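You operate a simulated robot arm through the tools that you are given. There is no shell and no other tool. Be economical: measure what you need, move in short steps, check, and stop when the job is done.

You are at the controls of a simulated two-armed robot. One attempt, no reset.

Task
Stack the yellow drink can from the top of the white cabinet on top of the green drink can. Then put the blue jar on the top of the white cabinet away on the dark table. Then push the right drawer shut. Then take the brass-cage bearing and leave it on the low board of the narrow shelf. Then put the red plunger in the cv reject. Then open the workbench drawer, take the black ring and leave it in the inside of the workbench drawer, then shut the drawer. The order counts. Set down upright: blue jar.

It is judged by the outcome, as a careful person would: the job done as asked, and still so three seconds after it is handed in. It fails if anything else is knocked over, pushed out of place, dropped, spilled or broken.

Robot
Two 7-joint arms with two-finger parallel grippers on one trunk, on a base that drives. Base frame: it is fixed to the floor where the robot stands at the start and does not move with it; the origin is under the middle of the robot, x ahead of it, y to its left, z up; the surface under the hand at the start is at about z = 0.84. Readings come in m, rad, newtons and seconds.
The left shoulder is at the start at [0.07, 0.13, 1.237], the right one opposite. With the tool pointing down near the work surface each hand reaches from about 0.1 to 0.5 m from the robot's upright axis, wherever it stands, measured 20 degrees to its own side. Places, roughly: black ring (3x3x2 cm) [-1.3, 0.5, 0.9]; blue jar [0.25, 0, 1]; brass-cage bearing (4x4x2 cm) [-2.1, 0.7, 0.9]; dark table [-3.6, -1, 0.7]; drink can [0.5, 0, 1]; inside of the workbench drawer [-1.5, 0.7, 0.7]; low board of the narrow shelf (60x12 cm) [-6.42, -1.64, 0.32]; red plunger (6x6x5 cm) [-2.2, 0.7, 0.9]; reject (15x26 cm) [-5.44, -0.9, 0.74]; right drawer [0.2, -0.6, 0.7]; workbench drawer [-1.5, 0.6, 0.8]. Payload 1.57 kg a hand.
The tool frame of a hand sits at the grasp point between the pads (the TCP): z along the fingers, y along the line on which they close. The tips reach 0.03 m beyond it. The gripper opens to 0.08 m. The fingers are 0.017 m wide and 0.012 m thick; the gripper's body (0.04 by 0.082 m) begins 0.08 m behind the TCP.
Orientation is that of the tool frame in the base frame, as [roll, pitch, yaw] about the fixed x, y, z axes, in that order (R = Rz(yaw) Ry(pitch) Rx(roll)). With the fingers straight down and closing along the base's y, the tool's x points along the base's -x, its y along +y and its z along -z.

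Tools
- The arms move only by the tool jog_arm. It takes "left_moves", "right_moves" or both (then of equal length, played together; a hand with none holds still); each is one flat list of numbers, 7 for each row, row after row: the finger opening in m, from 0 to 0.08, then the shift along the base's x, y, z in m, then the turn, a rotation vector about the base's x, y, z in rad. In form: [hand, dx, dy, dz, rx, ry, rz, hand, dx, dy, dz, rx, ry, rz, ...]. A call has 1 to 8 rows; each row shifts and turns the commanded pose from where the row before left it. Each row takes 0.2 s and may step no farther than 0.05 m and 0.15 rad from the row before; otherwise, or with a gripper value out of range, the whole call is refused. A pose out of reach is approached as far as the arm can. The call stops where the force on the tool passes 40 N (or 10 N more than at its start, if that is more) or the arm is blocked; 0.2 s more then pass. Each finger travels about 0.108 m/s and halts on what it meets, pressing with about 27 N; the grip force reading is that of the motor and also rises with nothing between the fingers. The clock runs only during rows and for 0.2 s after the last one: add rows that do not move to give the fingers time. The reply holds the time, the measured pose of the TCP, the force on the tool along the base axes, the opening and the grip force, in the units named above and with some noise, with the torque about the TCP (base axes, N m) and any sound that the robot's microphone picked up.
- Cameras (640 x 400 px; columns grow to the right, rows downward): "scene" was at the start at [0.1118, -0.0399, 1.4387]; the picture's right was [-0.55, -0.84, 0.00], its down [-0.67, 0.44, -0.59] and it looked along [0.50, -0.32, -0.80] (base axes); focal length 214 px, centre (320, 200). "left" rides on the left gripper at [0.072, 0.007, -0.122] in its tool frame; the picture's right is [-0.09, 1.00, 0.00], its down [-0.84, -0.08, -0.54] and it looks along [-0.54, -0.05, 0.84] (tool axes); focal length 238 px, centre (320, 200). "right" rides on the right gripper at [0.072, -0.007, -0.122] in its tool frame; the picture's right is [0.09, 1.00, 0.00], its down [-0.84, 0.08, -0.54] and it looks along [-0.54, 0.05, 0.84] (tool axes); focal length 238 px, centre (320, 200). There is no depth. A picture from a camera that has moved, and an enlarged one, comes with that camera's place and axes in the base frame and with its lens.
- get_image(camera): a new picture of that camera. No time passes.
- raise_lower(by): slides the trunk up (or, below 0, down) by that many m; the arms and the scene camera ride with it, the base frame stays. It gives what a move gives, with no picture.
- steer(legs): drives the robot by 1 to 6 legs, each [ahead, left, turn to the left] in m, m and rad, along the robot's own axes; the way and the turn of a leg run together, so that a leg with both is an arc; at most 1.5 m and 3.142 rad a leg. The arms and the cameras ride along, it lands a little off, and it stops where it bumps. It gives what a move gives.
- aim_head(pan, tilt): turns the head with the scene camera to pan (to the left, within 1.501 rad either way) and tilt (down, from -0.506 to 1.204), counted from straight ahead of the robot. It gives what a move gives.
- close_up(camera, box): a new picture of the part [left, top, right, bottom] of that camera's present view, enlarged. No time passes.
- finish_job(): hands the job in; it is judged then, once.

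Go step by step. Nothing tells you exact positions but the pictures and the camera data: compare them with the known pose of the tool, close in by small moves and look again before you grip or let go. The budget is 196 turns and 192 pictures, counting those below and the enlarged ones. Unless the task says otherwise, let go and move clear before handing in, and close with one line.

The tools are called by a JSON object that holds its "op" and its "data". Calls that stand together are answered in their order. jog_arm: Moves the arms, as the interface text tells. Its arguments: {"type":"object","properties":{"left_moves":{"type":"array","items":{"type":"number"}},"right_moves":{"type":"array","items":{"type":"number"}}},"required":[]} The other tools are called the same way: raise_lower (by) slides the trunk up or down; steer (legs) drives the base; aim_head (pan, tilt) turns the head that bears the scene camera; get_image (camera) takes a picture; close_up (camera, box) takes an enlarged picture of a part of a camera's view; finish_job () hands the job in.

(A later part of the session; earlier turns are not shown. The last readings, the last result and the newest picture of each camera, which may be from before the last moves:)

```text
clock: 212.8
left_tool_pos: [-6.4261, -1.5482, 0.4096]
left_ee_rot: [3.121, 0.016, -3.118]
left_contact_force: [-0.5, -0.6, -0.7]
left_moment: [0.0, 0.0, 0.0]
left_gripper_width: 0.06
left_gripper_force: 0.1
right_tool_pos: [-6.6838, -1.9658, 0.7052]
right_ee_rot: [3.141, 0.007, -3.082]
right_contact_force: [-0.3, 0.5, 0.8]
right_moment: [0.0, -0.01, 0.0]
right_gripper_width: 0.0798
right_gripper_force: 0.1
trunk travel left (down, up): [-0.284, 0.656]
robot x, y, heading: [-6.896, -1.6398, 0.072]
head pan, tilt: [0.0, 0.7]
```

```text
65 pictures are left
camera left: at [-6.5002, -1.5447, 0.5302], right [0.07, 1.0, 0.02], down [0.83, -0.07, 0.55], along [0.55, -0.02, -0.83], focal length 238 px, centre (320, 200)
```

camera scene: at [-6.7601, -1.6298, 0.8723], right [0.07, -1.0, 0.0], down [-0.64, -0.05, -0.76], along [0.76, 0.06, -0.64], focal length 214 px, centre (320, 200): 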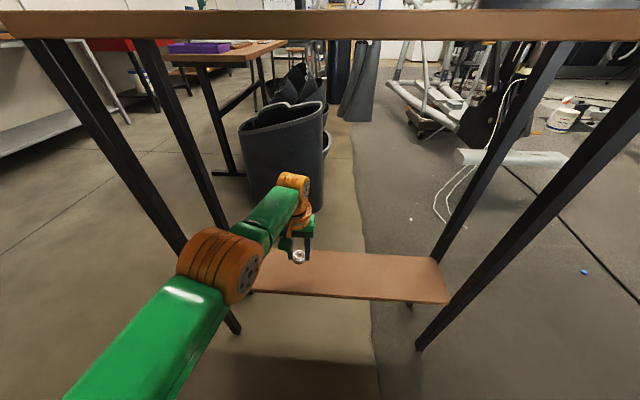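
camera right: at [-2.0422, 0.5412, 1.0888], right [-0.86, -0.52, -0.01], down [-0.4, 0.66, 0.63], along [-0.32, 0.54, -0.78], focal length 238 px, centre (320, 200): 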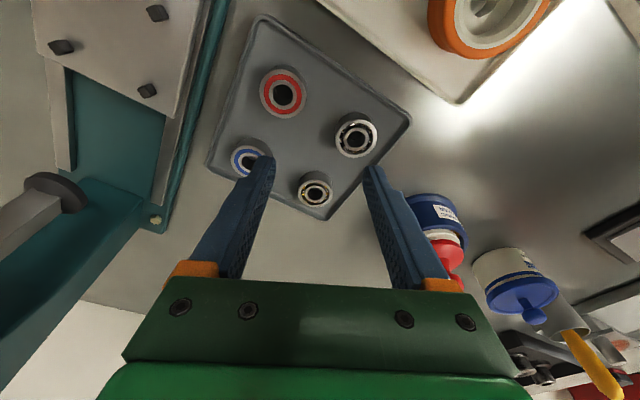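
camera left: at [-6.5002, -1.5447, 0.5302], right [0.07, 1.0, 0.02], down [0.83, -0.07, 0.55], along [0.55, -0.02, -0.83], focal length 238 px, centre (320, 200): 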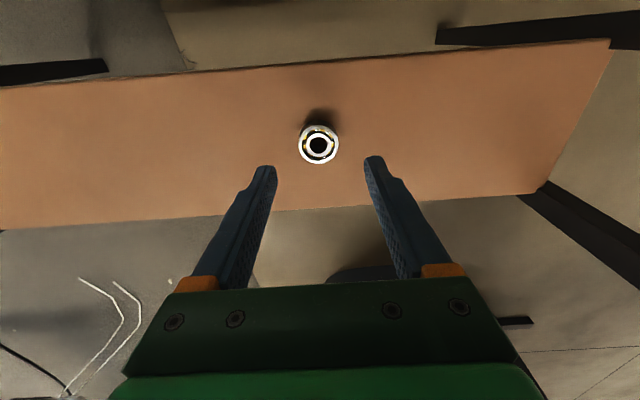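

The bearing lies flat on the low board. I back out, raise the trunk, and travel back toward the workbench for the plunger.

{"op": "steer", "data": {"legs": [[-0.36, 0, 0]]}}

{"op": "raise_lower", "data": {"by": 0.4}}

{"op": "raise_lower", "data": {"by": 0.14}}

{"op": "steer", "data": {"legs": [[0, 0, -0.073], [0, 1.45, 0], [1.5, 0, 0], [1.0, 0, 0]]}}

```text
clock: 215.2
left_tool_pos: [-6.7876, -1.5739, 0.4098]
left_ee_rot: [3.123, 0.014, -3.117]
left_contact_force: [-0.1, 0.3, 0.7]
left_moment: [0.0, 0.02, 0.02]
left_gripper_width: 0.06
left_gripper_force: 0.0
right_tool_pos: [-7.0422, -1.9921, 0.7053]
right_ee_rot: [3.138, 0.009, -3.079]
right_contact_force: [-0.5, -0.2, -0.4]
right_moment: [-0.02, -0.01, 0.03]
right_gripper_width: 0.0798
right_gripper_force: 0.2
trunk travel left (down, up): [-0.284, 0.656]
robot x, y, heading: [-7.2531, -1.6679, 0.076]
head pan, tilt: [0.0, 0.7]
```

```text
clock: 219.0
left_tool_pos: [-6.7885, -1.574, 0.8094]
left_ee_rot: [3.123, 0.016, -3.117]
left_contact_force: [-0.4, -0.2, -0.2]
left_moment: [0.0, 0.01, -0.03]
left_gripper_width: 0.0599
left_gripper_force: 0.0
right_tool_pos: [-7.0436, -1.9923, 1.1055]
right_ee_rot: [3.14, 0.007, -3.078]
right_contact_force: [0.4, -0.2, -0.1]
right_moment: [-0.02, -0.04, 0.03]
right_gripper_width: 0.0797
right_gripper_force: 0.0
trunk travel left (down, up): [-0.684, 0.256]
robot x, y, heading: [-7.2515, -1.6669, 0.068]
head pan, tilt: [0.0, 0.7]
```

```text
clock: 220.7
left_tool_pos: [-6.7875, -1.5754, 0.9496]
left_ee_rot: [3.123, 0.016, -3.117]
left_contact_force: [0.8, 0.3, -0.2]
left_moment: [-0.03, -0.02, 0.0]
left_gripper_width: 0.0603
left_gripper_force: 0.1
right_tool_pos: [-7.0435, -1.992, 1.2461]
right_ee_rot: [3.138, 0.007, -3.078]
right_contact_force: [0.1, 0.2, 0.4]
right_moment: [0.01, 0.02, -0.02]
right_gripper_width: 0.0799
right_gripper_force: 0.1
trunk travel left (down, up): [-0.824, 0.116]
robot x, y, heading: [-7.2561, -1.6667, 0.075]
head pan, tilt: [0.0, 0.7]
```

```text
clock: 240.0
left_tool_pos: [-4.3037, -0.2049, 0.9508]
left_ee_rot: [3.122, 0.017, 3.079]
left_contact_force: [0.0, 1.2, -0.1]
left_moment: [0.0, 0.02, -0.02]
left_gripper_width: 0.0601
left_gripper_force: 0.1
right_tool_pos: [-4.5958, -0.5985, 1.2458]
right_ee_rot: [3.14, 0.008, 3.114]
right_contact_force: [0.0, 0.4, 0.4]
right_moment: [-0.02, -0.02, -0.02]
right_gripper_width: 0.0797
right_gripper_force: 0.0
trunk travel left (down, up): [-0.824, 0.116]
robot x, y, heading: [-4.774, -0.2539, -0.019]
head pan, tilt: [0.0, 0.7]
```

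{"op": "steer", "data": {"legs": [[1.3, 0.08, 0], [1.29, 0.04, 0], [0, 0, 1.59]]}}

{"op": "get_image", "data": {"camera": "scene"}}

```text
clock: 256.4
left_tool_pos: [-2.2501, 0.3024, 0.9501]
left_ee_rot: [3.122, 0.015, -1.622]
left_contact_force: [0.8, 0.5, 0.2]
left_moment: [-0.02, -0.03, 0.01]
left_gripper_width: 0.06
left_gripper_force: 0.0
right_tool_pos: [-1.8533, 0.0142, 1.2449]
right_ee_rot: [3.139, 0.007, -1.585]
right_contact_force: [0.5, 0.1, 0.0]
right_moment: [0.02, 0.01, 0.0]
right_gripper_width: 0.0801
right_gripper_force: 0.1
trunk travel left (down, up): [-0.824, 0.116]
robot x, y, heading: [-2.1918, -0.1723, 1.57]
head pan, tilt: [0.0, 0.7]
```

```text
64 pictures are left
camera scene: at [-2.1924, -0.0369, 1.4064], right [1.0, 0.0, 0.0], down [0.0, -0.64, -0.76], along [0.0, 0.76, -0.64], focal length 214 px, centre (320, 200)
```

scene: 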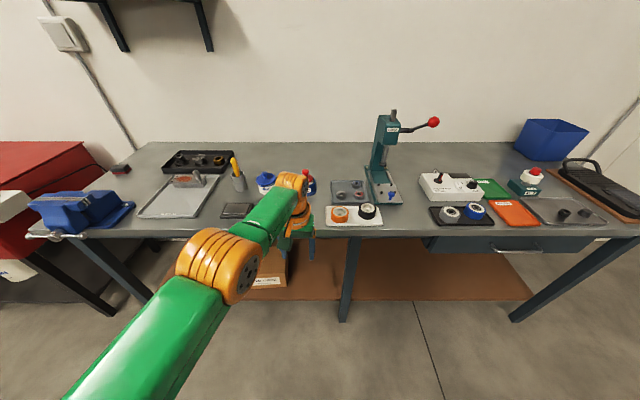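

I raise the hand and drive forward over the bearing packer.

{"op": "raise_lower", "data": {"by": 0.1}}

{"op": "steer", "data": {"legs": [[0.335, 0, 0]]}}

{"op": "get_image", "data": {"camera": "left"}}

```text
clock: 257.8
left_tool_pos: [-2.2503, 0.3007, 1.0492]
left_ee_rot: [3.122, 0.016, -1.621]
left_contact_force: [0.0, -0.1, 0.3]
left_moment: [0.0, 0.0, 0.02]
left_gripper_width: 0.06
left_gripper_force: 0.0
right_tool_pos: [-1.853, 0.0138, 1.3454]
right_ee_rot: [3.14, 0.008, -1.585]
right_contact_force: [0.6, -0.7, -0.2]
right_moment: [0.0, 0.06, 0.02]
right_gripper_width: 0.08
right_gripper_force: 0.1
trunk travel left (down, up): [-0.924, 0.016]
robot x, y, heading: [-2.1934, -0.1726, 1.57]
head pan, tilt: [0.0, 0.7]
```

```text
clock: 260.0
left_tool_pos: [-2.2533, 0.6304, 1.0506]
left_ee_rot: [3.122, 0.017, -1.617]
left_contact_force: [-0.4, -0.2, 0.3]
left_moment: [0.03, 0.0, 0.01]
left_gripper_width: 0.06
left_gripper_force: 0.0
right_tool_pos: [-1.8543, 0.3455, 1.346]
right_ee_rot: [3.141, 0.011, -1.579]
right_contact_force: [-0.1, -0.4, -0.3]
right_moment: [0.01, -0.01, 0.0]
right_gripper_width: 0.0802
right_gripper_force: 0.0
trunk travel left (down, up): [-0.924, 0.016]
robot x, y, heading: [-2.1901, 0.1613, 1.578]
head pan, tilt: [0.0, 0.7]
```

```text
63 pictures are left
camera left: at [-2.2608, 0.5584, 1.1713], right [-0.99, 0.14, 0.02], down [0.13, 0.82, 0.56], along [0.06, 0.55, -0.83], focal length 238 px, centre (320, 200)
```

left: 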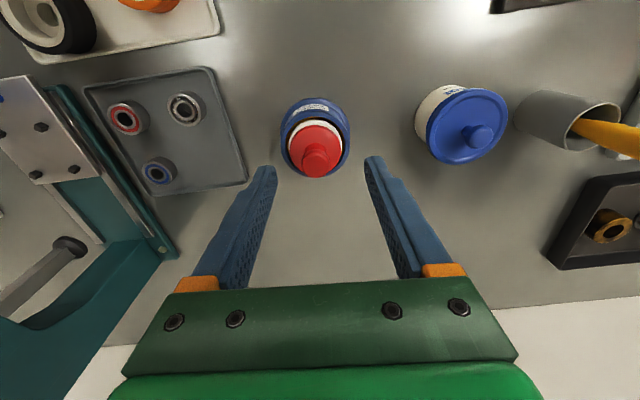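

Knob at (-2.247, 0.645). I align and lower by trunk around it.

{"op": "jog_arm", "data": {"left_moves": [0.06, 0.006, 0.014, 0, 0, 0, 0]}}

{"op": "raise_lower", "data": {"by": -0.04}}

{"op": "get_image", "data": {"camera": "left"}}

{"op": "close_up", "data": {"camera": "scene", "box": [180, 200, 420, 350]}}

```text
clock: 260.4
left_tool_pos: [-2.2521, 0.6353, 1.0495]
left_ee_rot: [3.122, 0.014, -1.615]
left_contact_force: [0.1, 0.3, 0.7]
left_moment: [-0.02, 0.01, 0.01]
left_gripper_width: 0.0599
left_gripper_force: 0.1
left hand out of reach, approached as far as the arm can: row 1
right_tool_pos: [-1.8553, 0.3504, 1.3449]
right_ee_rot: [3.139, 0.007, -1.58]
right_contact_force: [0.3, -0.3, 0.2]
right_moment: [0.01, 0.04, -0.01]
right_gripper_width: 0.0801
right_gripper_force: 0.0
trunk travel left (down, up): [-0.924, 0.016]
robot x, y, heading: [-2.1923, 0.1569, 1.572]
head pan, tilt: [0.0, 0.7]
```

```text
clock: 261.2
left_tool_pos: [-2.2527, 0.6342, 1.0104]
left_ee_rot: [3.121, 0.016, -1.618]
left_contact_force: [0.5, -0.7, -0.4]
left_moment: [0.01, 0.02, 0.0]
left_gripper_width: 0.06
left_gripper_force: 0.0
right_tool_pos: [-1.8548, 0.3492, 1.3058]
right_ee_rot: [3.141, 0.011, -1.579]
right_contact_force: [-0.9, -0.4, -0.2]
right_moment: [0.02, 0.02, 0.02]
right_gripper_width: 0.0797
right_gripper_force: 0.1
trunk travel left (down, up): [-0.884, 0.056]
robot x, y, heading: [-2.1937, 0.1607, 1.575]
head pan, tilt: [0.0, 0.7]
```

```text
62 pictures are left
camera left: at [-2.2597, 0.5617, 1.1304], right [-0.99, 0.14, 0.02], down [0.13, 0.82, 0.55], along [0.06, 0.55, -0.83], focal length 238 px, centre (320, 200)
```

left: 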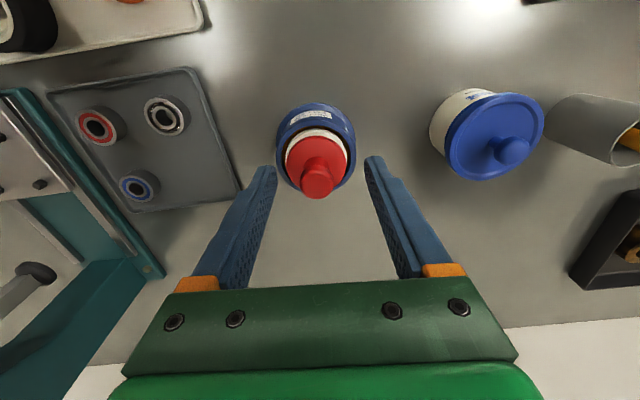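

```text
2.67 times, centred on (300, 275) of scene
camera zoom: at [-2.1943, 0.2958, 1.4663], right [1.0, 0.01, 0.0], down [0.0, -0.64, -0.77], along [0.0, 0.77, -0.64], focal length 572 px, centre (373, 0)
```

zoom: 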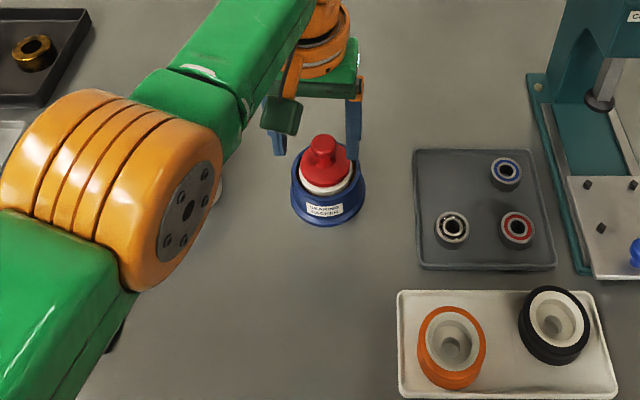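

{"op": "steer", "data": {"legs": [[0.008, 0, 0]]}}

{"op": "raise_lower", "data": {"by": -0.02}}

{"op": "get_image", "data": {"camera": "left"}}

```text
clock: 261.9
left_tool_pos: [-2.2521, 0.6414, 1.0101]
left_ee_rot: [3.123, 0.018, -1.617]
left_contact_force: [0.7, -0.3, 0.1]
left_moment: [-0.01, 0.04, 0.0]
left_gripper_width: 0.06
left_gripper_force: 0.0
right_tool_pos: [-1.8548, 0.3551, 1.306]
right_ee_rot: [3.14, 0.008, -1.58]
right_contact_force: [0.6, 0.4, -0.4]
right_moment: [0.03, -0.03, 0.02]
right_gripper_width: 0.08
right_gripper_force: 0.1
trunk travel left (down, up): [-0.884, 0.056]
robot x, y, heading: [-2.1953, 0.1687, 1.572]
head pan, tilt: [0.0, 0.7]
```

```text
clock: 262.6
left_tool_pos: [-2.2521, 0.6425, 0.9899]
left_ee_rot: [3.123, 0.016, -1.617]
left_contact_force: [-0.4, -0.4, 0.5]
left_moment: [-0.02, -0.03, -0.01]
left_gripper_width: 0.06
left_gripper_force: 0.1
right_tool_pos: [-1.8545, 0.3563, 1.2857]
right_ee_rot: [3.141, 0.008, -1.579]
right_contact_force: [0.0, -0.4, 0.3]
right_moment: [0.01, -0.01, 0.0]
right_gripper_width: 0.08
right_gripper_force: 0.2
trunk travel left (down, up): [-0.864, 0.076]
robot x, y, heading: [-2.1946, 0.1697, 1.575]
head pan, tilt: [0.0, 0.7]
```

```text
60 pictures are left
camera left: at [-2.2596, 0.5698, 1.1104], right [-0.99, 0.14, 0.02], down [0.13, 0.82, 0.55], along [0.06, 0.55, -0.83], focal length 238 px, centre (320, 200)
```

left: 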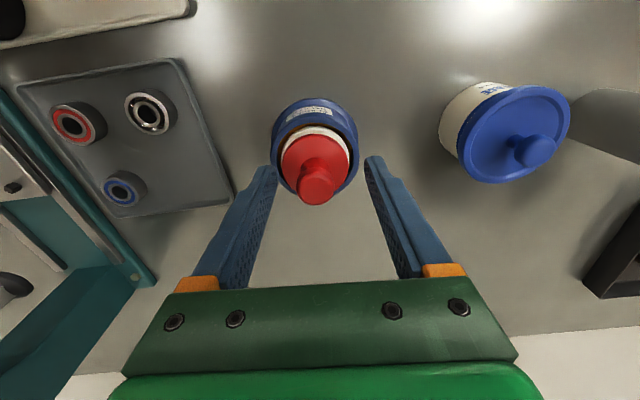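

Aligned. I close on the knob.

{"op": "jog_arm", "data": {"left_moves": [0.04, 0.003, 0, 0, 0, 0, 0, 0.02, 0, 0, 0, 0, 0, 0, 0.015, 0, 0, 0, 0, 0, 0, 0.015, 0, 0, 0, 0, 0, 0]}}

{"op": "raise_lower", "data": {"by": 0.03}}

{"op": "get_image", "data": {"camera": "left"}}

{"op": "close_up", "data": {"camera": "scene", "box": [180, 200, 420, 350]}}

```text
clock: 263.6
left_tool_pos: [-2.2491, 0.6424, 0.9905]
left_ee_rot: [3.123, 0.017, -1.615]
left_contact_force: [0.7, 0.5, 0.4]
left_moment: [-0.01, -0.02, 0.0]
left_gripper_width: 0.0244
left_gripper_force: 27.1
right_tool_pos: [-1.8552, 0.3564, 1.2854]
right_ee_rot: [3.14, 0.006, -1.581]
right_contact_force: [0.5, 0.8, 0.8]
right_moment: [-0.02, -0.01, 0.01]
right_gripper_width: 0.0801
right_gripper_force: 0.0
trunk travel left (down, up): [-0.864, 0.076]
robot x, y, heading: [-2.1908, 0.163, 1.579]
head pan, tilt: [0.0, 0.7]
```

```text
clock: 264.4
left_tool_pos: [-2.2502, 0.6434, 1.0194]
left_ee_rot: [3.123, 0.014, -1.615]
left_contact_force: [-0.5, 0.7, -0.4]
left_moment: [-0.02, 0.02, 0.0]
left_gripper_width: 0.0245
left_gripper_force: 27.0
right_tool_pos: [-1.8554, 0.3569, 1.315]
right_ee_rot: [3.139, 0.007, -1.578]
right_contact_force: [-0.4, -0.4, -0.8]
right_moment: [0.03, 0.0, 0.02]
right_gripper_width: 0.0798
right_gripper_force: 0.0
trunk travel left (down, up): [-0.894, 0.046]
robot x, y, heading: [-2.1961, 0.1655, 1.58]
head pan, tilt: [0.0, 0.7]
```

```text
59 pictures are left
camera left: at [-2.257, 0.5693, 1.1404], right [-0.99, 0.14, 0.02], down [0.13, 0.82, 0.55], along [0.06, 0.55, -0.83], focal length 238 px, centre (320, 200)
```

left: 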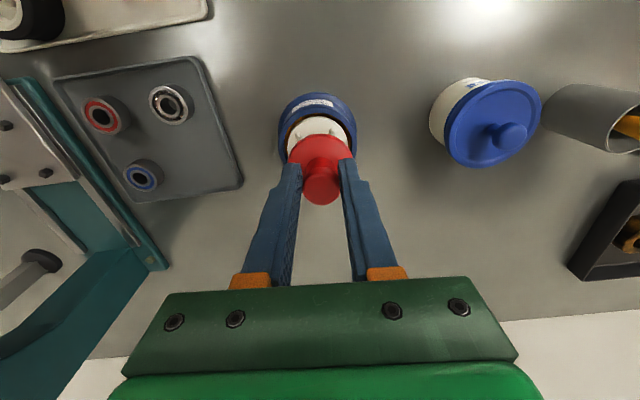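

```text
2.67 times, centred on (300, 275) of scene
camera zoom: at [-2.1945, 0.3041, 1.4764], right [1.0, 0.01, 0.0], down [0.0, -0.64, -0.76], along [0.0, 0.76, -0.64], focal length 572 px, centre (373, 0)
```

zoom: 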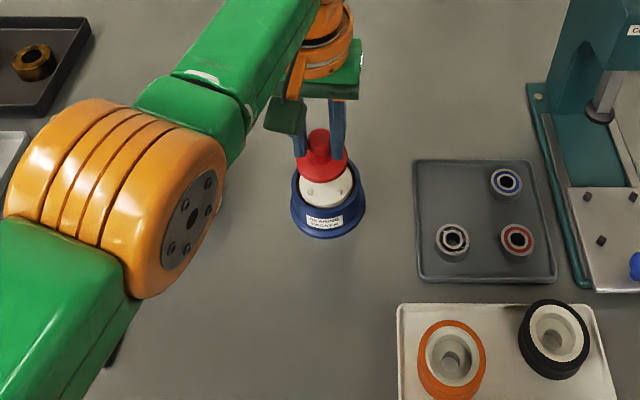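

The plunger is out; the packer stayed put. I lift clear, back away, and drive toward the brown table.

{"op": "raise_lower", "data": {"by": 0.04}}

{"op": "jog_arm", "data": {"left_moves": [0.015, 0, -0.01, 0.03, 0, 0, 0, 0.015, 0, -0.01, 0.03, 0, 0, 0]}}

{"op": "steer", "data": {"legs": [[-0.36, 0, 0], [0, 0, 1.565], [1.5, 0, 0], [1.5, 0, 0]]}}

{"op": "aim_head", "data": {"pan": 0.5, "tilt": 0.5}}

{"op": "get_image", "data": {"camera": "scene"}}

```text
clock: 265.2
left_tool_pos: [-2.2491, 0.6415, 1.0591]
left_ee_rot: [3.122, 0.014, -1.616]
left_contact_force: [-0.2, 0.3, -0.8]
left_moment: [-0.01, 0.03, -0.02]
left_gripper_width: 0.0246
left_gripper_force: 27.0
right_tool_pos: [-1.8545, 0.3564, 1.3552]
right_ee_rot: [3.141, 0.006, -1.58]
right_contact_force: [0.4, 0.6, 1.4]
right_moment: [-0.05, -0.02, 0.0]
right_gripper_width: 0.0801
right_gripper_force: 0.1
trunk travel left (down, up): [-0.934, 0.006]
robot x, y, heading: [-2.1908, 0.1724, 1.575]
head pan, tilt: [0.0, 0.7]
```

```text
clock: 265.8
left_tool_pos: [-2.2496, 0.6235, 1.119]
left_ee_rot: [3.123, 0.023, -1.619]
left_contact_force: [0.4, -1.4, -0.7]
left_moment: [0.01, 0.05, 0.0]
left_gripper_width: 0.0242
left_gripper_force: 27.4
right_tool_pos: [-1.8555, 0.3566, 1.3559]
right_ee_rot: [3.14, 0.008, -1.578]
right_contact_force: [-0.9, 0.8, -0.2]
right_moment: [0.01, -0.03, 0.02]
right_gripper_width: 0.0801
right_gripper_force: 0.0
trunk travel left (down, up): [-0.934, 0.006]
robot x, y, heading: [-2.1927, 0.1656, 1.575]
head pan, tilt: [0.0, 0.7]
```

```text
clock: 285.8
left_tool_pos: [-5.6031, -0.3435, 1.1189]
left_ee_rot: [3.123, 0.024, -0.003]
left_contact_force: [-0.2, -0.5, 0.5]
left_moment: [0.0, 0.02, -0.02]
left_gripper_width: 0.0149
left_gripper_force: 0.1
right_tool_pos: [-5.3545, 0.0618, 1.3552]
right_ee_rot: [3.141, 0.008, 0.035]
right_contact_force: [0.2, 0.2, -0.7]
right_moment: [0.01, -0.03, -0.02]
right_gripper_width: 0.0798
right_gripper_force: 0.1
trunk travel left (down, up): [-0.934, 0.006]
robot x, y, heading: [-5.1522, -0.2681, -3.094]
head pan, tilt: [0.0, 0.7]
```

```text
clock: 286.8
left_tool_pos: [-5.604, -0.3432, 1.1187]
left_ee_rot: [3.123, 0.023, -0.003]
left_contact_force: [-0.9, -0.1, -0.4]
left_moment: [0.0, 0.0, -0.02]
left_gripper_width: 0.015
left_gripper_force: 0.0
right_tool_pos: [-5.3542, 0.062, 1.3559]
right_ee_rot: [3.139, 0.007, 0.035]
right_contact_force: [-1.5, 0.2, 0.3]
right_moment: [0.02, -0.01, -0.02]
right_gripper_width: 0.0802
right_gripper_force: 0.0
trunk travel left (down, up): [-0.934, 0.006]
robot x, y, heading: [-5.1521, -0.2644, -3.095]
head pan, tilt: [0.499, 0.499]
```

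```text
57 pictures are left
camera scene: at [-5.279, -0.3171, 1.534], right [-0.52, 0.85, 0.0], down [0.41, 0.25, -0.88], along [-0.75, -0.46, -0.48], focal length 214 px, centre (320, 200)
```

scene: 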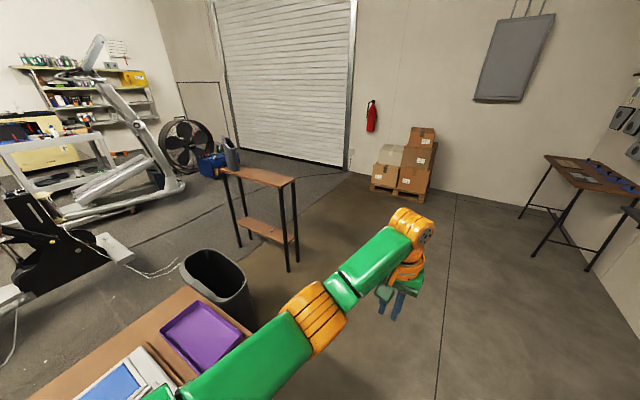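

The left gripper reads empty: the plunger slipped out somewhere on the way. I turn around and look for it along the aisle.

{"op": "steer", "data": {"legs": [[0, 0, 3.1]]}}

{"op": "aim_head", "data": {"pan": 0.0, "tilt": 0.4}}

{"op": "get_image", "data": {"camera": "scene"}}

```text
clock: 294.4
left_tool_pos: [-4.6948, -0.2129, 1.1185]
left_ee_rot: [3.125, 0.024, 3.092]
left_contact_force: [-0.3, 0.7, 0.2]
left_moment: [0.03, 0.01, 0.02]
left_gripper_width: 0.0149
left_gripper_force: 0.0
right_tool_pos: [-4.9645, -0.6065, 1.3545]
right_ee_rot: [3.141, 0.008, 3.128]
right_contact_force: [0.3, -0.1, 0.2]
right_moment: [0.04, -0.01, -0.01]
right_gripper_width: 0.0801
right_gripper_force: 0.0
trunk travel left (down, up): [-0.934, 0.006]
robot x, y, heading: [-5.1541, -0.264, 0.004]
head pan, tilt: [0.499, 0.499]
```

```text
clock: 295.3
left_tool_pos: [-4.6956, -0.2138, 1.1185]
left_ee_rot: [3.124, 0.023, 3.093]
left_contact_force: [0.1, -0.2, 0.2]
left_moment: [0.0, -0.02, 0.03]
left_gripper_width: 0.015
left_gripper_force: 0.1
right_tool_pos: [-4.9642, -0.6076, 1.3548]
right_ee_rot: [3.139, 0.005, 3.129]
right_contact_force: [-0.5, -0.2, 0.0]
right_moment: [0.01, -0.04, 0.0]
right_gripper_width: 0.0801
right_gripper_force: 0.2
trunk travel left (down, up): [-0.934, 0.006]
robot x, y, heading: [-5.1527, -0.2671, 0.002]
head pan, tilt: [0.0, 0.4]
```

```text
56 pictures are left
camera scene: at [-5.0084, -0.2671, 1.5432], right [0.0, -1.0, 0.0], down [-0.39, 0.0, -0.92], along [0.92, 0.0, -0.39], focal length 214 px, centre (320, 200)
```

scene: 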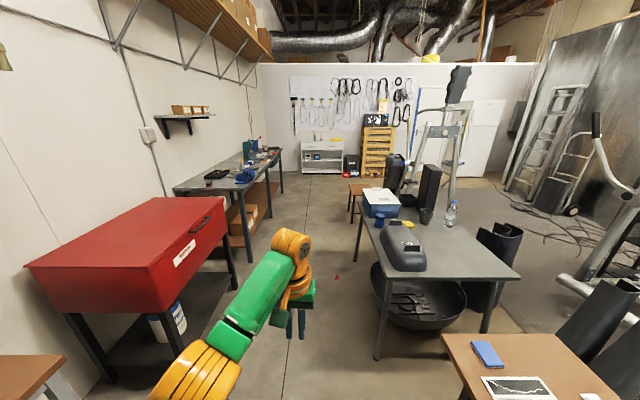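

{"op": "close_up", "data": {"camera": "scene", "box": [310, 250, 370, 300]}}

```text
8.00 times, centred on (340, 275) of scene
camera zoom: at [-5.0084, -0.2671, 1.5432], right [0.0, -1.0, 0.0], down [-0.39, 0.0, -0.92], along [0.92, 0.0, -0.39], focal length 1716 px, centre (160, -400)
```

zoom: 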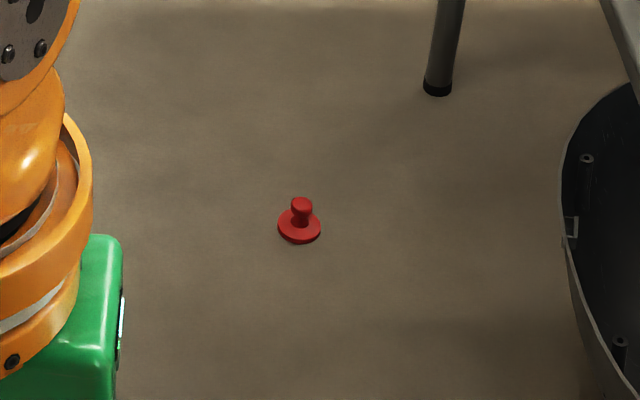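

The plunger stands upright on the aisle floor at about (-3.363, -0.44). I drive to face it from the aisle side (facing -y) to recover it with the left hand.

{"op": "steer", "data": {"legs": [[0.23, 0.23, 0], [1.5, 0, 0], [0, 0, -1.572]]}}

{"op": "aim_head", "data": {"pan": 0.1, "tilt": 1.1}}

{"op": "get_image", "data": {"camera": "scene"}}

{"op": "get_image", "data": {"camera": "left"}}

```text
clock: 308.5
left_tool_pos: [-3.3544, -0.5025, 1.1183]
left_ee_rot: [3.125, 0.022, 1.494]
left_contact_force: [0.2, 0.0, -0.5]
left_moment: [0.0, -0.04, 0.01]
left_gripper_width: 0.0152
left_gripper_force: 0.1
right_tool_pos: [-3.7405, -0.2222, 1.3559]
right_ee_rot: [3.14, 0.009, 1.53]
right_contact_force: [0.1, 0.5, 0.2]
right_moment: [-0.01, 0.0, -0.03]
right_gripper_width: 0.0799
right_gripper_force: 0.1
trunk travel left (down, up): [-0.934, 0.006]
robot x, y, heading: [-3.3969, -0.042, -1.588]
head pan, tilt: [0.0, 0.4]
```

```text
clock: 309.6
left_tool_pos: [-3.355, -0.5024, 1.1188]
left_ee_rot: [3.124, 0.023, 1.495]
left_contact_force: [-0.2, -0.7, -1.0]
left_moment: [0.02, -0.02, 0.03]
left_gripper_width: 0.015
left_gripper_force: 0.0
right_tool_pos: [-3.7403, -0.2232, 1.3565]
right_ee_rot: [3.139, 0.007, 1.532]
right_contact_force: [0.7, -0.2, -0.5]
right_moment: [-0.01, 0.01, 0.02]
right_gripper_width: 0.0799
right_gripper_force: 0.0
trunk travel left (down, up): [-0.934, 0.006]
robot x, y, heading: [-3.3953, -0.0425, -1.597]
head pan, tilt: [0.099, 1.1]
```

```text
54 pictures are left
camera scene: at [-3.3931, -0.1578, 1.4864], right [-1.0, -0.08, 0.0], down [-0.07, 0.89, -0.45], along [0.03, -0.45, -0.89], focal length 214 px, centre (320, 200)
```

scene: 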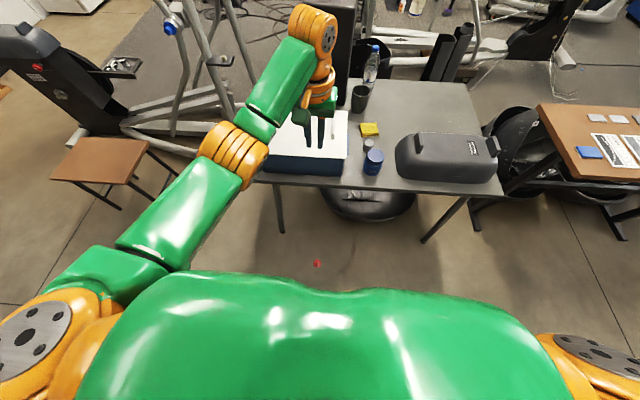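

```text
53 pictures are left
camera left: at [-3.344, -0.4274, 1.2388], right [0.99, -0.17, 0.02], down [-0.15, -0.82, 0.56], along [-0.08, -0.55, -0.83], focal length 238 px, centre (320, 200)
```

left: 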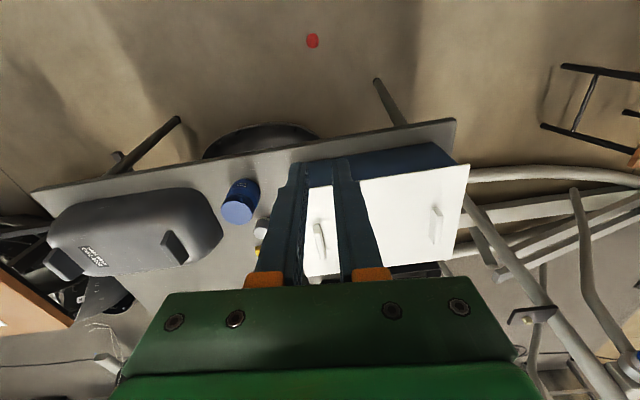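

I retract the hand to the plunger's y, open it, and lower the trunk in front of the table.

{"op": "jog_arm", "data": {"left_moves": [0.05, -0.002, 0.04, 0, 0, 0, 0, 0.06, -0.002, 0.034, 0, 0, 0, 0]}}

{"op": "raise_lower", "data": {"by": -0.4}}

{"op": "raise_lower", "data": {"by": -0.4}}

{"op": "get_image", "data": {"camera": "left"}}

{"op": "get_image", "data": {"camera": "scene"}}

```text
clock: 310.2
left_tool_pos: [-3.3599, -0.4259, 1.1169]
left_ee_rot: [3.125, 0.022, 1.494]
left_contact_force: [0.7, -0.3, -0.3]
left_moment: [-0.01, 0.02, -0.03]
left_gripper_width: 0.06
left_gripper_force: 0.0
right_tool_pos: [-3.7411, -0.2215, 1.3564]
right_ee_rot: [3.139, 0.008, 1.533]
right_contact_force: [0.3, -0.7, -0.7]
right_moment: [-0.03, -0.01, 0.02]
right_gripper_width: 0.0801
right_gripper_force: 0.0
trunk travel left (down, up): [-0.934, 0.006]
robot x, y, heading: [-3.3918, -0.048, -1.594]
head pan, tilt: [0.099, 1.1]
```

```text
clock: 314.0
left_tool_pos: [-3.3589, -0.4288, 0.7181]
left_ee_rot: [3.126, 0.022, 1.496]
left_contact_force: [-0.4, -0.2, 0.8]
left_moment: [0.02, 0.0, 0.04]
left_gripper_width: 0.0597
left_gripper_force: 0.0
right_tool_pos: [-3.7409, -0.2227, 0.9564]
right_ee_rot: [3.141, 0.005, 1.533]
right_contact_force: [0.8, -0.5, 0.6]
right_moment: [-0.05, 0.04, 0.03]
right_gripper_width: 0.08
right_gripper_force: 0.1
trunk travel left (down, up): [-0.534, 0.406]
robot x, y, heading: [-3.3978, -0.0443, -1.596]
head pan, tilt: [0.099, 1.1]
```

```text
clock: 317.8
left_tool_pos: [-3.3592, -0.4282, 0.3175]
left_ee_rot: [3.126, 0.023, 1.493]
left_contact_force: [-1.1, -0.9, -1.0]
left_moment: [0.01, -0.02, 0.02]
left_gripper_width: 0.06
left_gripper_force: 0.1
right_tool_pos: [-3.7404, -0.2236, 0.556]
right_ee_rot: [3.14, 0.007, 1.534]
right_contact_force: [-0.6, -0.2, 0.3]
right_moment: [-0.01, -0.02, -0.03]
right_gripper_width: 0.0796
right_gripper_force: 0.1
trunk travel left (down, up): [-0.134, 0.806]
robot x, y, heading: [-3.3948, -0.0435, -1.596]
head pan, tilt: [0.099, 1.1]
```

```text
52 pictures are left
camera left: at [-3.3488, -0.3535, 0.4375], right [0.99, -0.17, 0.02], down [-0.15, -0.82, 0.56], along [-0.08, -0.55, -0.83], focal length 238 px, centre (320, 200)
```

left: 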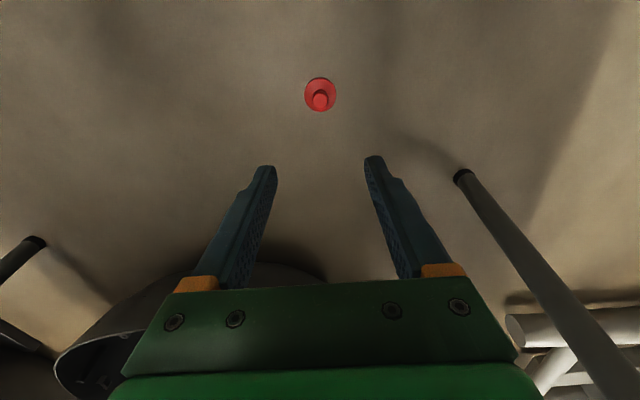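

```text
51 pictures are left
camera scene: at [-3.393, -0.1577, 0.6864], right [-1.0, -0.08, 0.0], down [-0.07, 0.89, -0.45], along [0.03, -0.45, -0.89], focal length 214 px, centre (320, 200)
```

scene: 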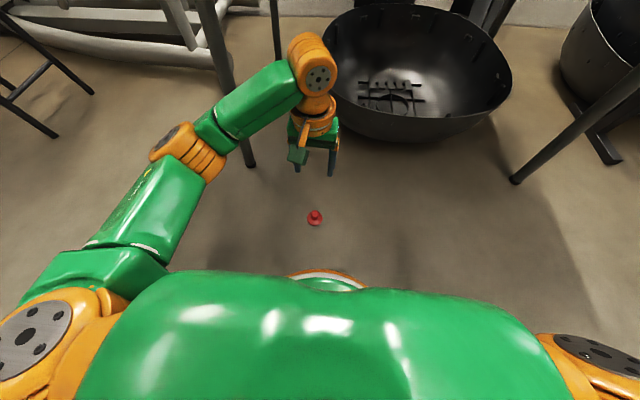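

Well aligned. I descend with the arm to ~0.17 and check.

{"op": "jog_arm", "data": {"left_moves": [0.06, 0.001, 0, -0.045, 0, 0, 0, 0.06, 0.001, 0, -0.045, 0, 0, 0, 0.06, 0.001, 0, -0.045, 0, 0, 0]}}

{"op": "get_image", "data": {"camera": "left"}}

```text
clock: 318.6
left_tool_pos: [-3.3566, -0.43, 0.1821]
left_ee_rot: [3.127, 0.023, 1.494]
left_contact_force: [0.5, -0.2, -0.2]
left_moment: [0.01, -0.02, -0.02]
left_gripper_width: 0.0598
left_gripper_force: 0.1
right_tool_pos: [-3.7407, -0.2222, 0.5564]
right_ee_rot: [3.141, 0.006, 1.532]
right_contact_force: [0.6, -0.4, -0.4]
right_moment: [-0.02, 0.01, -0.01]
right_gripper_width: 0.0801
right_gripper_force: 0.1
trunk travel left (down, up): [-0.134, 0.806]
robot x, y, heading: [-3.3941, -0.043, -1.602]
head pan, tilt: [0.099, 1.1]
```

```text
50 pictures are left
camera left: at [-3.3453, -0.3556, 0.3025], right [0.99, -0.17, 0.02], down [-0.15, -0.81, 0.56], along [-0.08, -0.55, -0.83], focal length 238 px, centre (320, 200)
```

left: 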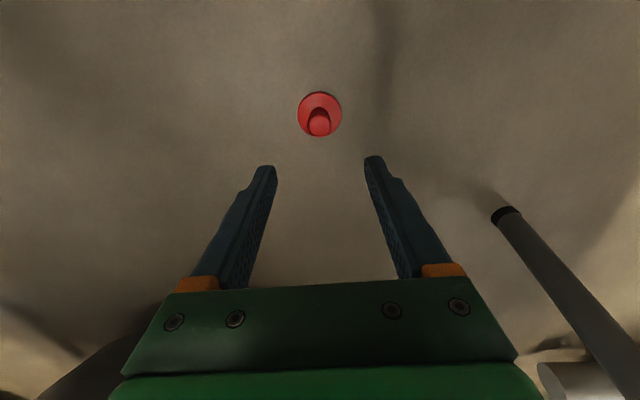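

{"op": "jog_arm", "data": {"left_moves": [0.06, 0.001, 0, -0.04, 0, 0, 0, 0.05, 0, 0, -0.04, 0, 0, 0, 0.05, 0, 0, -0.02, 0, 0, 0]}}

{"op": "get_image", "data": {"camera": "left"}}

{"op": "close_up", "data": {"camera": "scene", "box": [250, 150, 390, 250]}}

```text
clock: 319.4
left_tool_pos: [-3.3565, -0.429, 0.0818]
left_ee_rot: [3.123, 0.023, 1.494]
left_contact_force: [-0.2, 1.0, -0.1]
left_moment: [-0.03, -0.01, -0.01]
left_gripper_width: 0.0501
left_gripper_force: 0.1
right_tool_pos: [-3.7406, -0.2234, 0.5563]
right_ee_rot: [3.139, 0.008, 1.531]
right_contact_force: [-0.4, 0.3, -0.6]
right_moment: [-0.01, 0.02, -0.01]
right_gripper_width: 0.08
right_gripper_force: 0.0
trunk travel left (down, up): [-0.134, 0.806]
robot x, y, heading: [-3.3937, -0.0468, -1.594]
head pan, tilt: [0.099, 1.1]
```

```text
49 pictures are left
camera left: at [-3.3459, -0.3541, 0.2017], right [0.99, -0.17, 0.02], down [-0.15, -0.82, 0.56], along [-0.08, -0.55, -0.83], focal length 238 px, centre (320, 200)
```

left: 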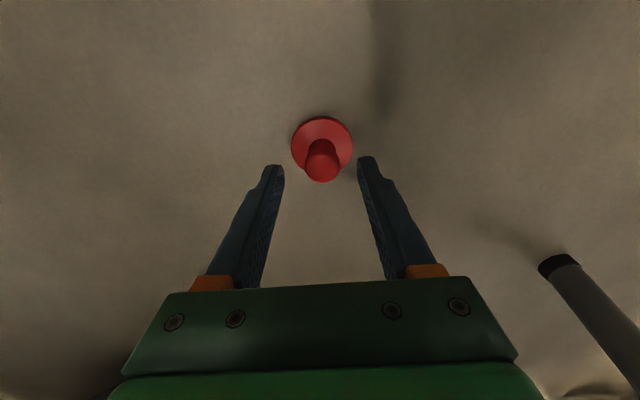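

```text
4.00 times, centred on (320, 200) of scene
camera zoom: at [-3.393, -0.1577, 0.6864], right [-1.0, -0.08, 0.0], down [-0.07, 0.89, -0.45], along [0.03, -0.45, -0.89], focal length 858 px, centre (320, 200)
```

zoom: 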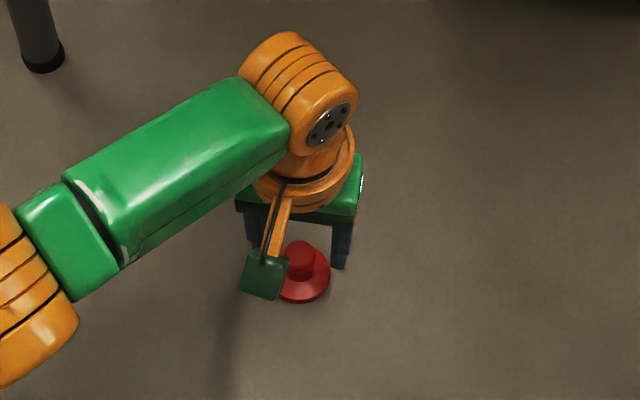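

{"op": "jog_arm", "data": {"left_moves": [0.05, 0.001, -0.001, -0.02, 0, 0, 0, 0.05, 0, 0, -0.008, 0, 0, 0, 0.02, 0, 0, 0, 0, 0, 0, 0, 0, 0, 0, 0, 0, 0, 0, 0, 0, 0, 0, 0, 0]}}

{"op": "get_image", "data": {"camera": "left"}}

```text
clock: 320.6
left_tool_pos: [-3.3553, -0.43, 0.0536]
left_ee_rot: [3.126, 0.021, 1.493]
left_contact_force: [-0.4, -0.1, -0.1]
left_moment: [-0.02, -0.01, 0.0]
left_gripper_width: 0.025
left_gripper_force: 27.3
right_tool_pos: [-3.7404, -0.2236, 0.5554]
right_ee_rot: [3.137, 0.007, 1.533]
right_contact_force: [0.0, 0.6, -0.1]
right_moment: [-0.01, 0.0, -0.02]
right_gripper_width: 0.0801
right_gripper_force: 0.1
trunk travel left (down, up): [-0.134, 0.806]
robot x, y, heading: [-3.3947, -0.0456, -1.593]
head pan, tilt: [0.099, 1.1]
```

```text
47 pictures are left
camera left: at [-3.3445, -0.3553, 0.1743], right [0.99, -0.17, 0.02], down [-0.15, -0.82, 0.56], along [-0.08, -0.55, -0.83], focal length 238 px, centre (320, 200)
```

left: 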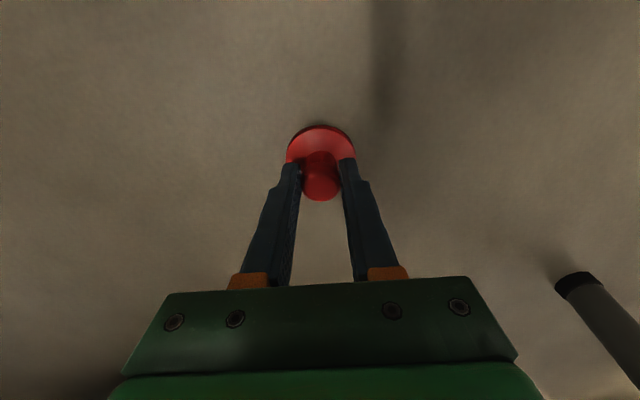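

Gripped on the knob with the lock below. I lift gently and check that it holds.

{"op": "jog_arm", "data": {"left_moves": [0, 0, 0, 0.03, 0, 0, 0, 0, 0, 0, 0.04, 0, 0, 0, 0, 0, 0, 0.04, 0, 0, 0, 0, 0, 0.0, 0.04, 0, 0, 0]}}

{"op": "raise_lower", "data": {"by": 0.4}}

{"op": "raise_lower", "data": {"by": 0.35}}

{"op": "get_image", "data": {"camera": "left"}}

```text
clock: 321.6
left_tool_pos: [-3.3557, -0.4306, 0.2046]
left_ee_rot: [3.126, 0.023, 1.496]
left_contact_force: [1.0, 0.3, -0.4]
left_moment: [0.01, 0.0, 0.0]
left_gripper_width: 0.0253
left_gripper_force: 26.7
right_tool_pos: [-3.7406, -0.2232, 0.5574]
right_ee_rot: [3.14, 0.007, 1.531]
right_contact_force: [0.5, -0.1, 0.3]
right_moment: [-0.05, -0.03, -0.01]
right_gripper_width: 0.0799
right_gripper_force: 0.1
trunk travel left (down, up): [-0.134, 0.806]
robot x, y, heading: [-3.3971, -0.0464, -1.597]
head pan, tilt: [0.099, 1.1]
```

```text
clock: 325.4
left_tool_pos: [-3.3545, -0.4311, 0.6031]
left_ee_rot: [3.125, 0.023, 1.493]
left_contact_force: [-0.8, 0.5, -1.2]
left_moment: [-0.03, 0.0, 0.01]
left_gripper_width: 0.025
left_gripper_force: 27.2
right_tool_pos: [-3.7408, -0.2236, 0.9563]
right_ee_rot: [3.141, 0.007, 1.533]
right_contact_force: [0.4, -0.7, -0.2]
right_moment: [-0.04, 0.0, 0.01]
right_gripper_width: 0.0802
right_gripper_force: 0.1
trunk travel left (down, up): [-0.534, 0.406]
robot x, y, heading: [-3.3959, -0.0459, -1.596]
head pan, tilt: [0.099, 1.1]
```

```text
clock: 328.9
left_tool_pos: [-3.3548, -0.431, 0.9553]
left_ee_rot: [3.125, 0.023, 1.493]
left_contact_force: [0.3, 0.6, -0.2]
left_moment: [-0.01, 0.0, 0.02]
left_gripper_width: 0.0249
left_gripper_force: 26.6
right_tool_pos: [-3.7413, -0.2236, 1.306]
right_ee_rot: [3.139, 0.006, 1.533]
right_contact_force: [0.0, -0.1, 0.1]
right_moment: [0.02, 0.01, 0.03]
right_gripper_width: 0.0801
right_gripper_force: 0.0
trunk travel left (down, up): [-0.884, 0.056]
robot x, y, heading: [-3.3979, -0.043, -1.595]
head pan, tilt: [0.099, 1.1]
```

```text
46 pictures are left
camera left: at [-3.3445, -0.356, 1.0746], right [0.99, -0.17, 0.02], down [-0.15, -0.82, 0.56], along [-0.08, -0.55, -0.83], focal length 238 px, centre (320, 200)
```

left: 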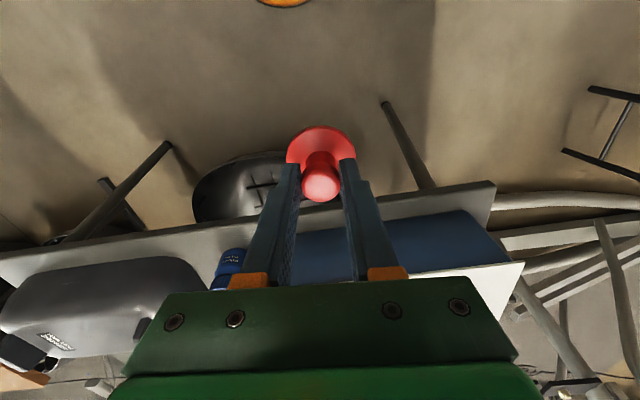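

It holds well. I strafe along the aisle toward the brown table in shorter legs, checking the grip.

{"op": "steer", "data": {"legs": [[0, -0.5, 0]]}}

{"op": "steer", "data": {"legs": [[0, -0.75, 0], [0, -0.73, 0]]}}

{"op": "aim_head", "data": {"pan": -0.1, "tilt": 0.8}}

{"op": "get_image", "data": {"camera": "scene"}}

```text
clock: 331.8
left_tool_pos: [-3.8526, -0.4197, 0.9541]
left_ee_rot: [3.126, 0.023, 1.501]
left_contact_force: [-0.3, 0.1, -0.8]
left_moment: [0.04, 0.03, -0.02]
left_gripper_width: 0.0252
left_gripper_force: 27.0
right_tool_pos: [-4.2402, -0.2147, 1.3054]
right_ee_rot: [-3.14, 0.006, 1.538]
right_contact_force: [0.5, -0.6, 0.0]
right_moment: [-0.04, -0.01, -0.01]
right_gripper_width: 0.0798
right_gripper_force: 0.2
trunk travel left (down, up): [-0.884, 0.056]
robot x, y, heading: [-3.8993, -0.0348, -1.585]
head pan, tilt: [0.099, 1.1]
```

```text
clock: 339.4
left_tool_pos: [-5.3376, -0.3692, 0.9547]
left_ee_rot: [3.126, 0.021, 1.472]
left_contact_force: [0.2, 0.3, -0.1]
left_moment: [-0.01, -0.01, 0.01]
left_gripper_width: 0.0249
left_gripper_force: 27.2
right_tool_pos: [-5.7174, -0.1531, 1.3054]
right_ee_rot: [3.14, 0.008, 1.51]
right_contact_force: [0.7, -1.0, -0.9]
right_moment: [0.0, 0.04, 0.02]
right_gripper_width: 0.0799
right_gripper_force: 0.1
trunk travel left (down, up): [-0.884, 0.056]
robot x, y, heading: [-5.3706, 0.0193, -1.617]
head pan, tilt: [0.099, 1.1]
```

```text
clock: 340.2
left_tool_pos: [-5.3396, -0.3678, 0.9545]
left_ee_rot: [3.123, 0.024, 1.471]
left_contact_force: [-0.5, 0.0, -0.2]
left_moment: [-0.02, 0.01, 0.06]
left_gripper_width: 0.0253
left_gripper_force: 27.2
right_tool_pos: [-5.7195, -0.1521, 1.3052]
right_ee_rot: [3.141, 0.005, 1.507]
right_contact_force: [0.0, -0.3, 0.1]
right_moment: [-0.02, -0.01, 0.0]
right_gripper_width: 0.08
right_gripper_force: 0.1
trunk travel left (down, up): [-0.884, 0.056]
robot x, y, heading: [-5.3713, 0.019, -1.624]
head pan, tilt: [-0.099, 0.799]
```

```text
45 pictures are left
camera scene: at [-5.3848, -0.1123, 1.458], right [-0.99, 0.15, 0.0], down [0.11, 0.71, -0.7], along [-0.1, -0.69, -0.72], focal length 214 px, centre (320, 200)
```

scene: 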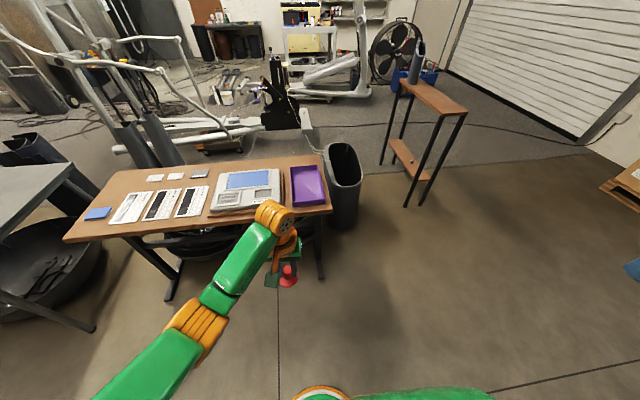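

The purple tray at (-5.44, -0.90) is the reject tray. I drive up to it.

{"op": "steer", "data": {"legs": [[0.42, -0.097, 0]]}}

{"op": "get_image", "data": {"camera": "left"}}

{"op": "get_image", "data": {"camera": "scene"}}

```text
clock: 342.9
left_tool_pos: [-5.4556, -0.7862, 0.955]
left_ee_rot: [3.125, 0.024, 1.468]
left_contact_force: [-0.2, 0.2, -1.3]
left_moment: [0.04, -0.02, -0.02]
left_gripper_width: 0.0252
left_gripper_force: 27.4
right_tool_pos: [-5.8354, -0.5664, 1.3059]
right_ee_rot: [3.141, 0.009, 1.505]
right_contact_force: [-0.2, 0.4, -0.3]
right_moment: [-0.04, 0.01, 0.0]
right_gripper_width: 0.0801
right_gripper_force: 0.0
trunk travel left (down, up): [-0.884, 0.056]
robot x, y, heading: [-5.4862, -0.3982, -1.62]
head pan, tilt: [-0.099, 0.799]
```

```text
44 pictures are left
camera left: at [-5.4428, -0.7109, 1.0751], right [0.98, -0.19, 0.02], down [-0.17, -0.81, 0.56], along [-0.09, -0.55, -0.83], focal length 238 px, centre (320, 200)
```

left: 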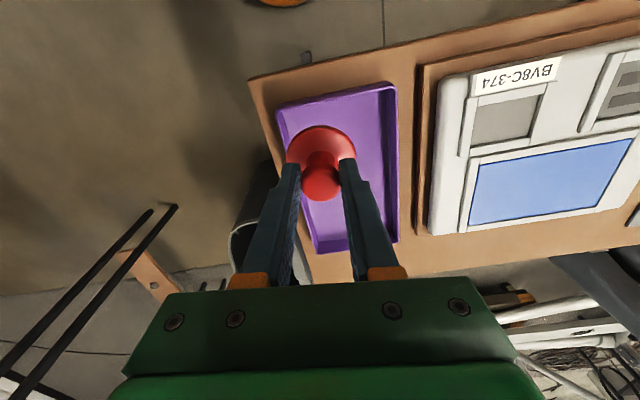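

```text
43 pictures are left
camera scene: at [-5.501, -0.5276, 1.4583], right [-0.99, 0.15, 0.0], down [0.11, 0.71, -0.7], along [-0.1, -0.69, -0.72], focal length 214 px, centre (320, 200)
```

scene: 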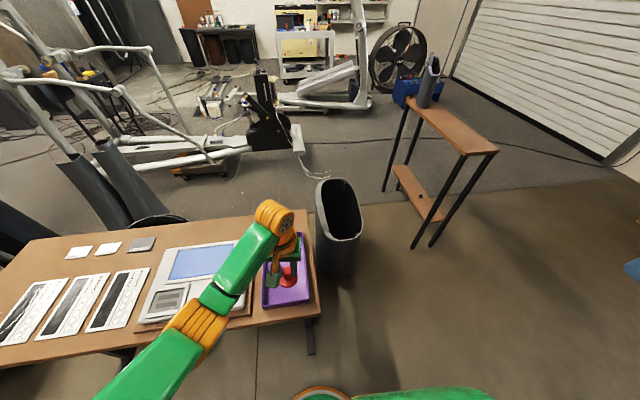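

I move over the tray centre and lower with the trunk.

{"op": "jog_arm", "data": {"left_moves": [0, 0.012, -0.037, 0, 0, 0, 0, 0, 0.012, -0.037, 0, 0, 0, 0]}}

{"op": "raise_lower", "data": {"by": -0.12}}

{"op": "get_image", "data": {"camera": "left"}}

{"op": "get_image", "data": {"camera": "scene"}}

```text
clock: 343.5
left_tool_pos: [-5.4325, -0.8632, 0.9528]
left_ee_rot: [3.125, 0.024, 1.465]
left_contact_force: [0.2, 0.5, -0.1]
left_moment: [0.04, 0.01, 0.03]
left_gripper_width: 0.0252
left_gripper_force: 27.7
right_tool_pos: [-5.8355, -0.5706, 1.3049]
right_ee_rot: [3.14, 0.008, 1.505]
right_contact_force: [-1.1, 0.2, -0.1]
right_moment: [0.0, -0.02, -0.02]
right_gripper_width: 0.0803
right_gripper_force: 0.1
trunk travel left (down, up): [-0.884, 0.056]
robot x, y, heading: [-5.4879, -0.3972, -1.623]
head pan, tilt: [-0.099, 0.799]
```

```text
clock: 345.0
left_tool_pos: [-5.432, -0.8618, 0.8331]
left_ee_rot: [3.125, 0.022, 1.464]
left_contact_force: [-0.6, 0.5, -0.3]
left_moment: [0.04, -0.03, 0.03]
left_gripper_width: 0.025
left_gripper_force: 27.3
right_tool_pos: [-5.8366, -0.5686, 1.185]
right_ee_rot: [3.139, 0.006, 1.505]
right_contact_force: [0.4, 0.2, 0.0]
right_moment: [-0.01, 0.01, -0.01]
right_gripper_width: 0.0799
right_gripper_force: 0.1
trunk travel left (down, up): [-0.764, 0.176]
robot x, y, heading: [-5.4872, -0.3991, -1.619]
head pan, tilt: [-0.099, 0.799]
```

```text
42 pictures are left
camera left: at [-5.4197, -0.7873, 0.9532], right [0.98, -0.19, 0.02], down [-0.17, -0.81, 0.56], along [-0.09, -0.55, -0.83], focal length 238 px, centre (320, 200)
```

left: 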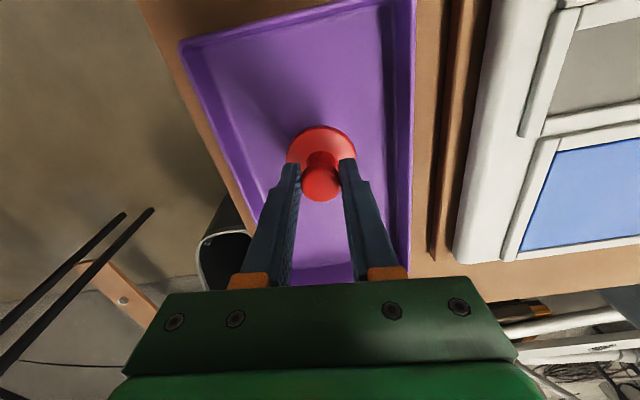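

```text
41 pictures are left
camera scene: at [-5.5016, -0.5297, 1.3381], right [-0.99, 0.15, 0.0], down [0.11, 0.71, -0.7], along [-0.1, -0.69, -0.72], focal length 214 px, centre (320, 200)
```

scene: 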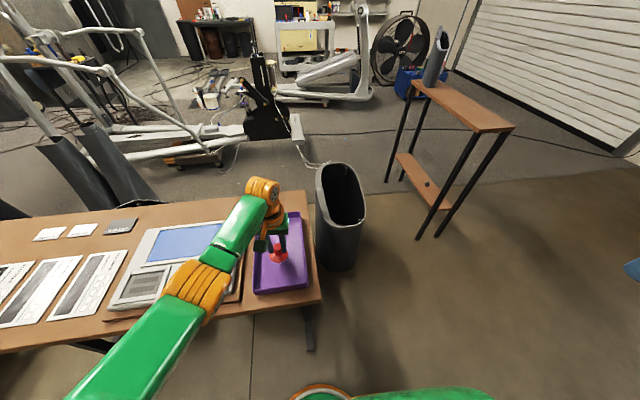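

Inside the tray outline. I lower to contact.

{"op": "raise_lower", "data": {"by": -0.02}}

{"op": "raise_lower", "data": {"by": -0.008}}

{"op": "close_up", "data": {"camera": "scene", "box": [220, 190, 340, 310]}}

```text
clock: 345.6
left_tool_pos: [-5.4318, -0.8614, 0.8123]
left_ee_rot: [3.124, 0.023, 1.467]
left_contact_force: [0.2, -0.9, -0.6]
left_moment: [-0.01, 0.0, 0.0]
left_gripper_width: 0.0252
left_gripper_force: 27.3
right_tool_pos: [-5.8352, -0.5696, 1.1648]
right_ee_rot: [3.141, 0.007, 1.505]
right_contact_force: [0.4, 0.1, 0.0]
right_moment: [0.0, 0.0, 0.0]
right_gripper_width: 0.0803
right_gripper_force: 0.1
trunk travel left (down, up): [-0.744, 0.196]
robot x, y, heading: [-5.4894, -0.3967, -1.624]
head pan, tilt: [-0.099, 0.799]
```

```text
clock: 346.2
left_tool_pos: [-5.4319, -0.8614, 0.805]
left_ee_rot: [3.124, 0.021, 1.467]
left_contact_force: [-0.5, 0.8, -0.5]
left_moment: [-0.01, -0.02, -0.02]
left_gripper_width: 0.0253
left_gripper_force: 26.9
right_tool_pos: [-5.8364, -0.569, 1.1577]
right_ee_rot: [3.141, 0.006, 1.504]
right_contact_force: [0.0, 1.5, 0.5]
right_moment: [0.01, -0.01, 0.01]
right_gripper_width: 0.08
right_gripper_force: 0.0
trunk travel left (down, up): [-0.736, 0.204]
robot x, y, heading: [-5.4872, -0.3998, -1.624]
head pan, tilt: [-0.099, 0.799]
```

```text
3.33 times, centred on (280, 250) of scene
camera zoom: at [-5.5017, -0.53, 1.31], right [-0.99, 0.15, 0.0], down [0.11, 0.71, -0.7], along [-0.1, -0.69, -0.72], focal length 715 px, centre (453, 33)
```

zoom: 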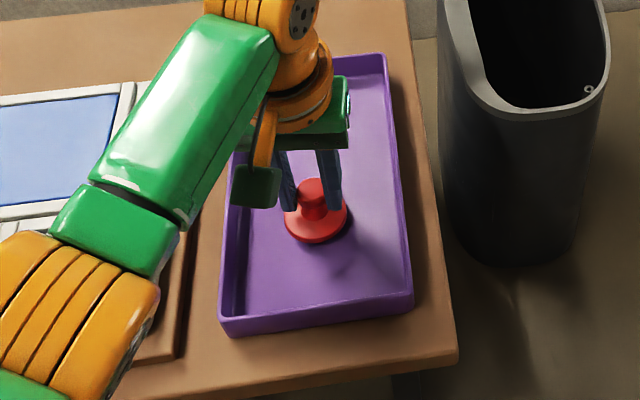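

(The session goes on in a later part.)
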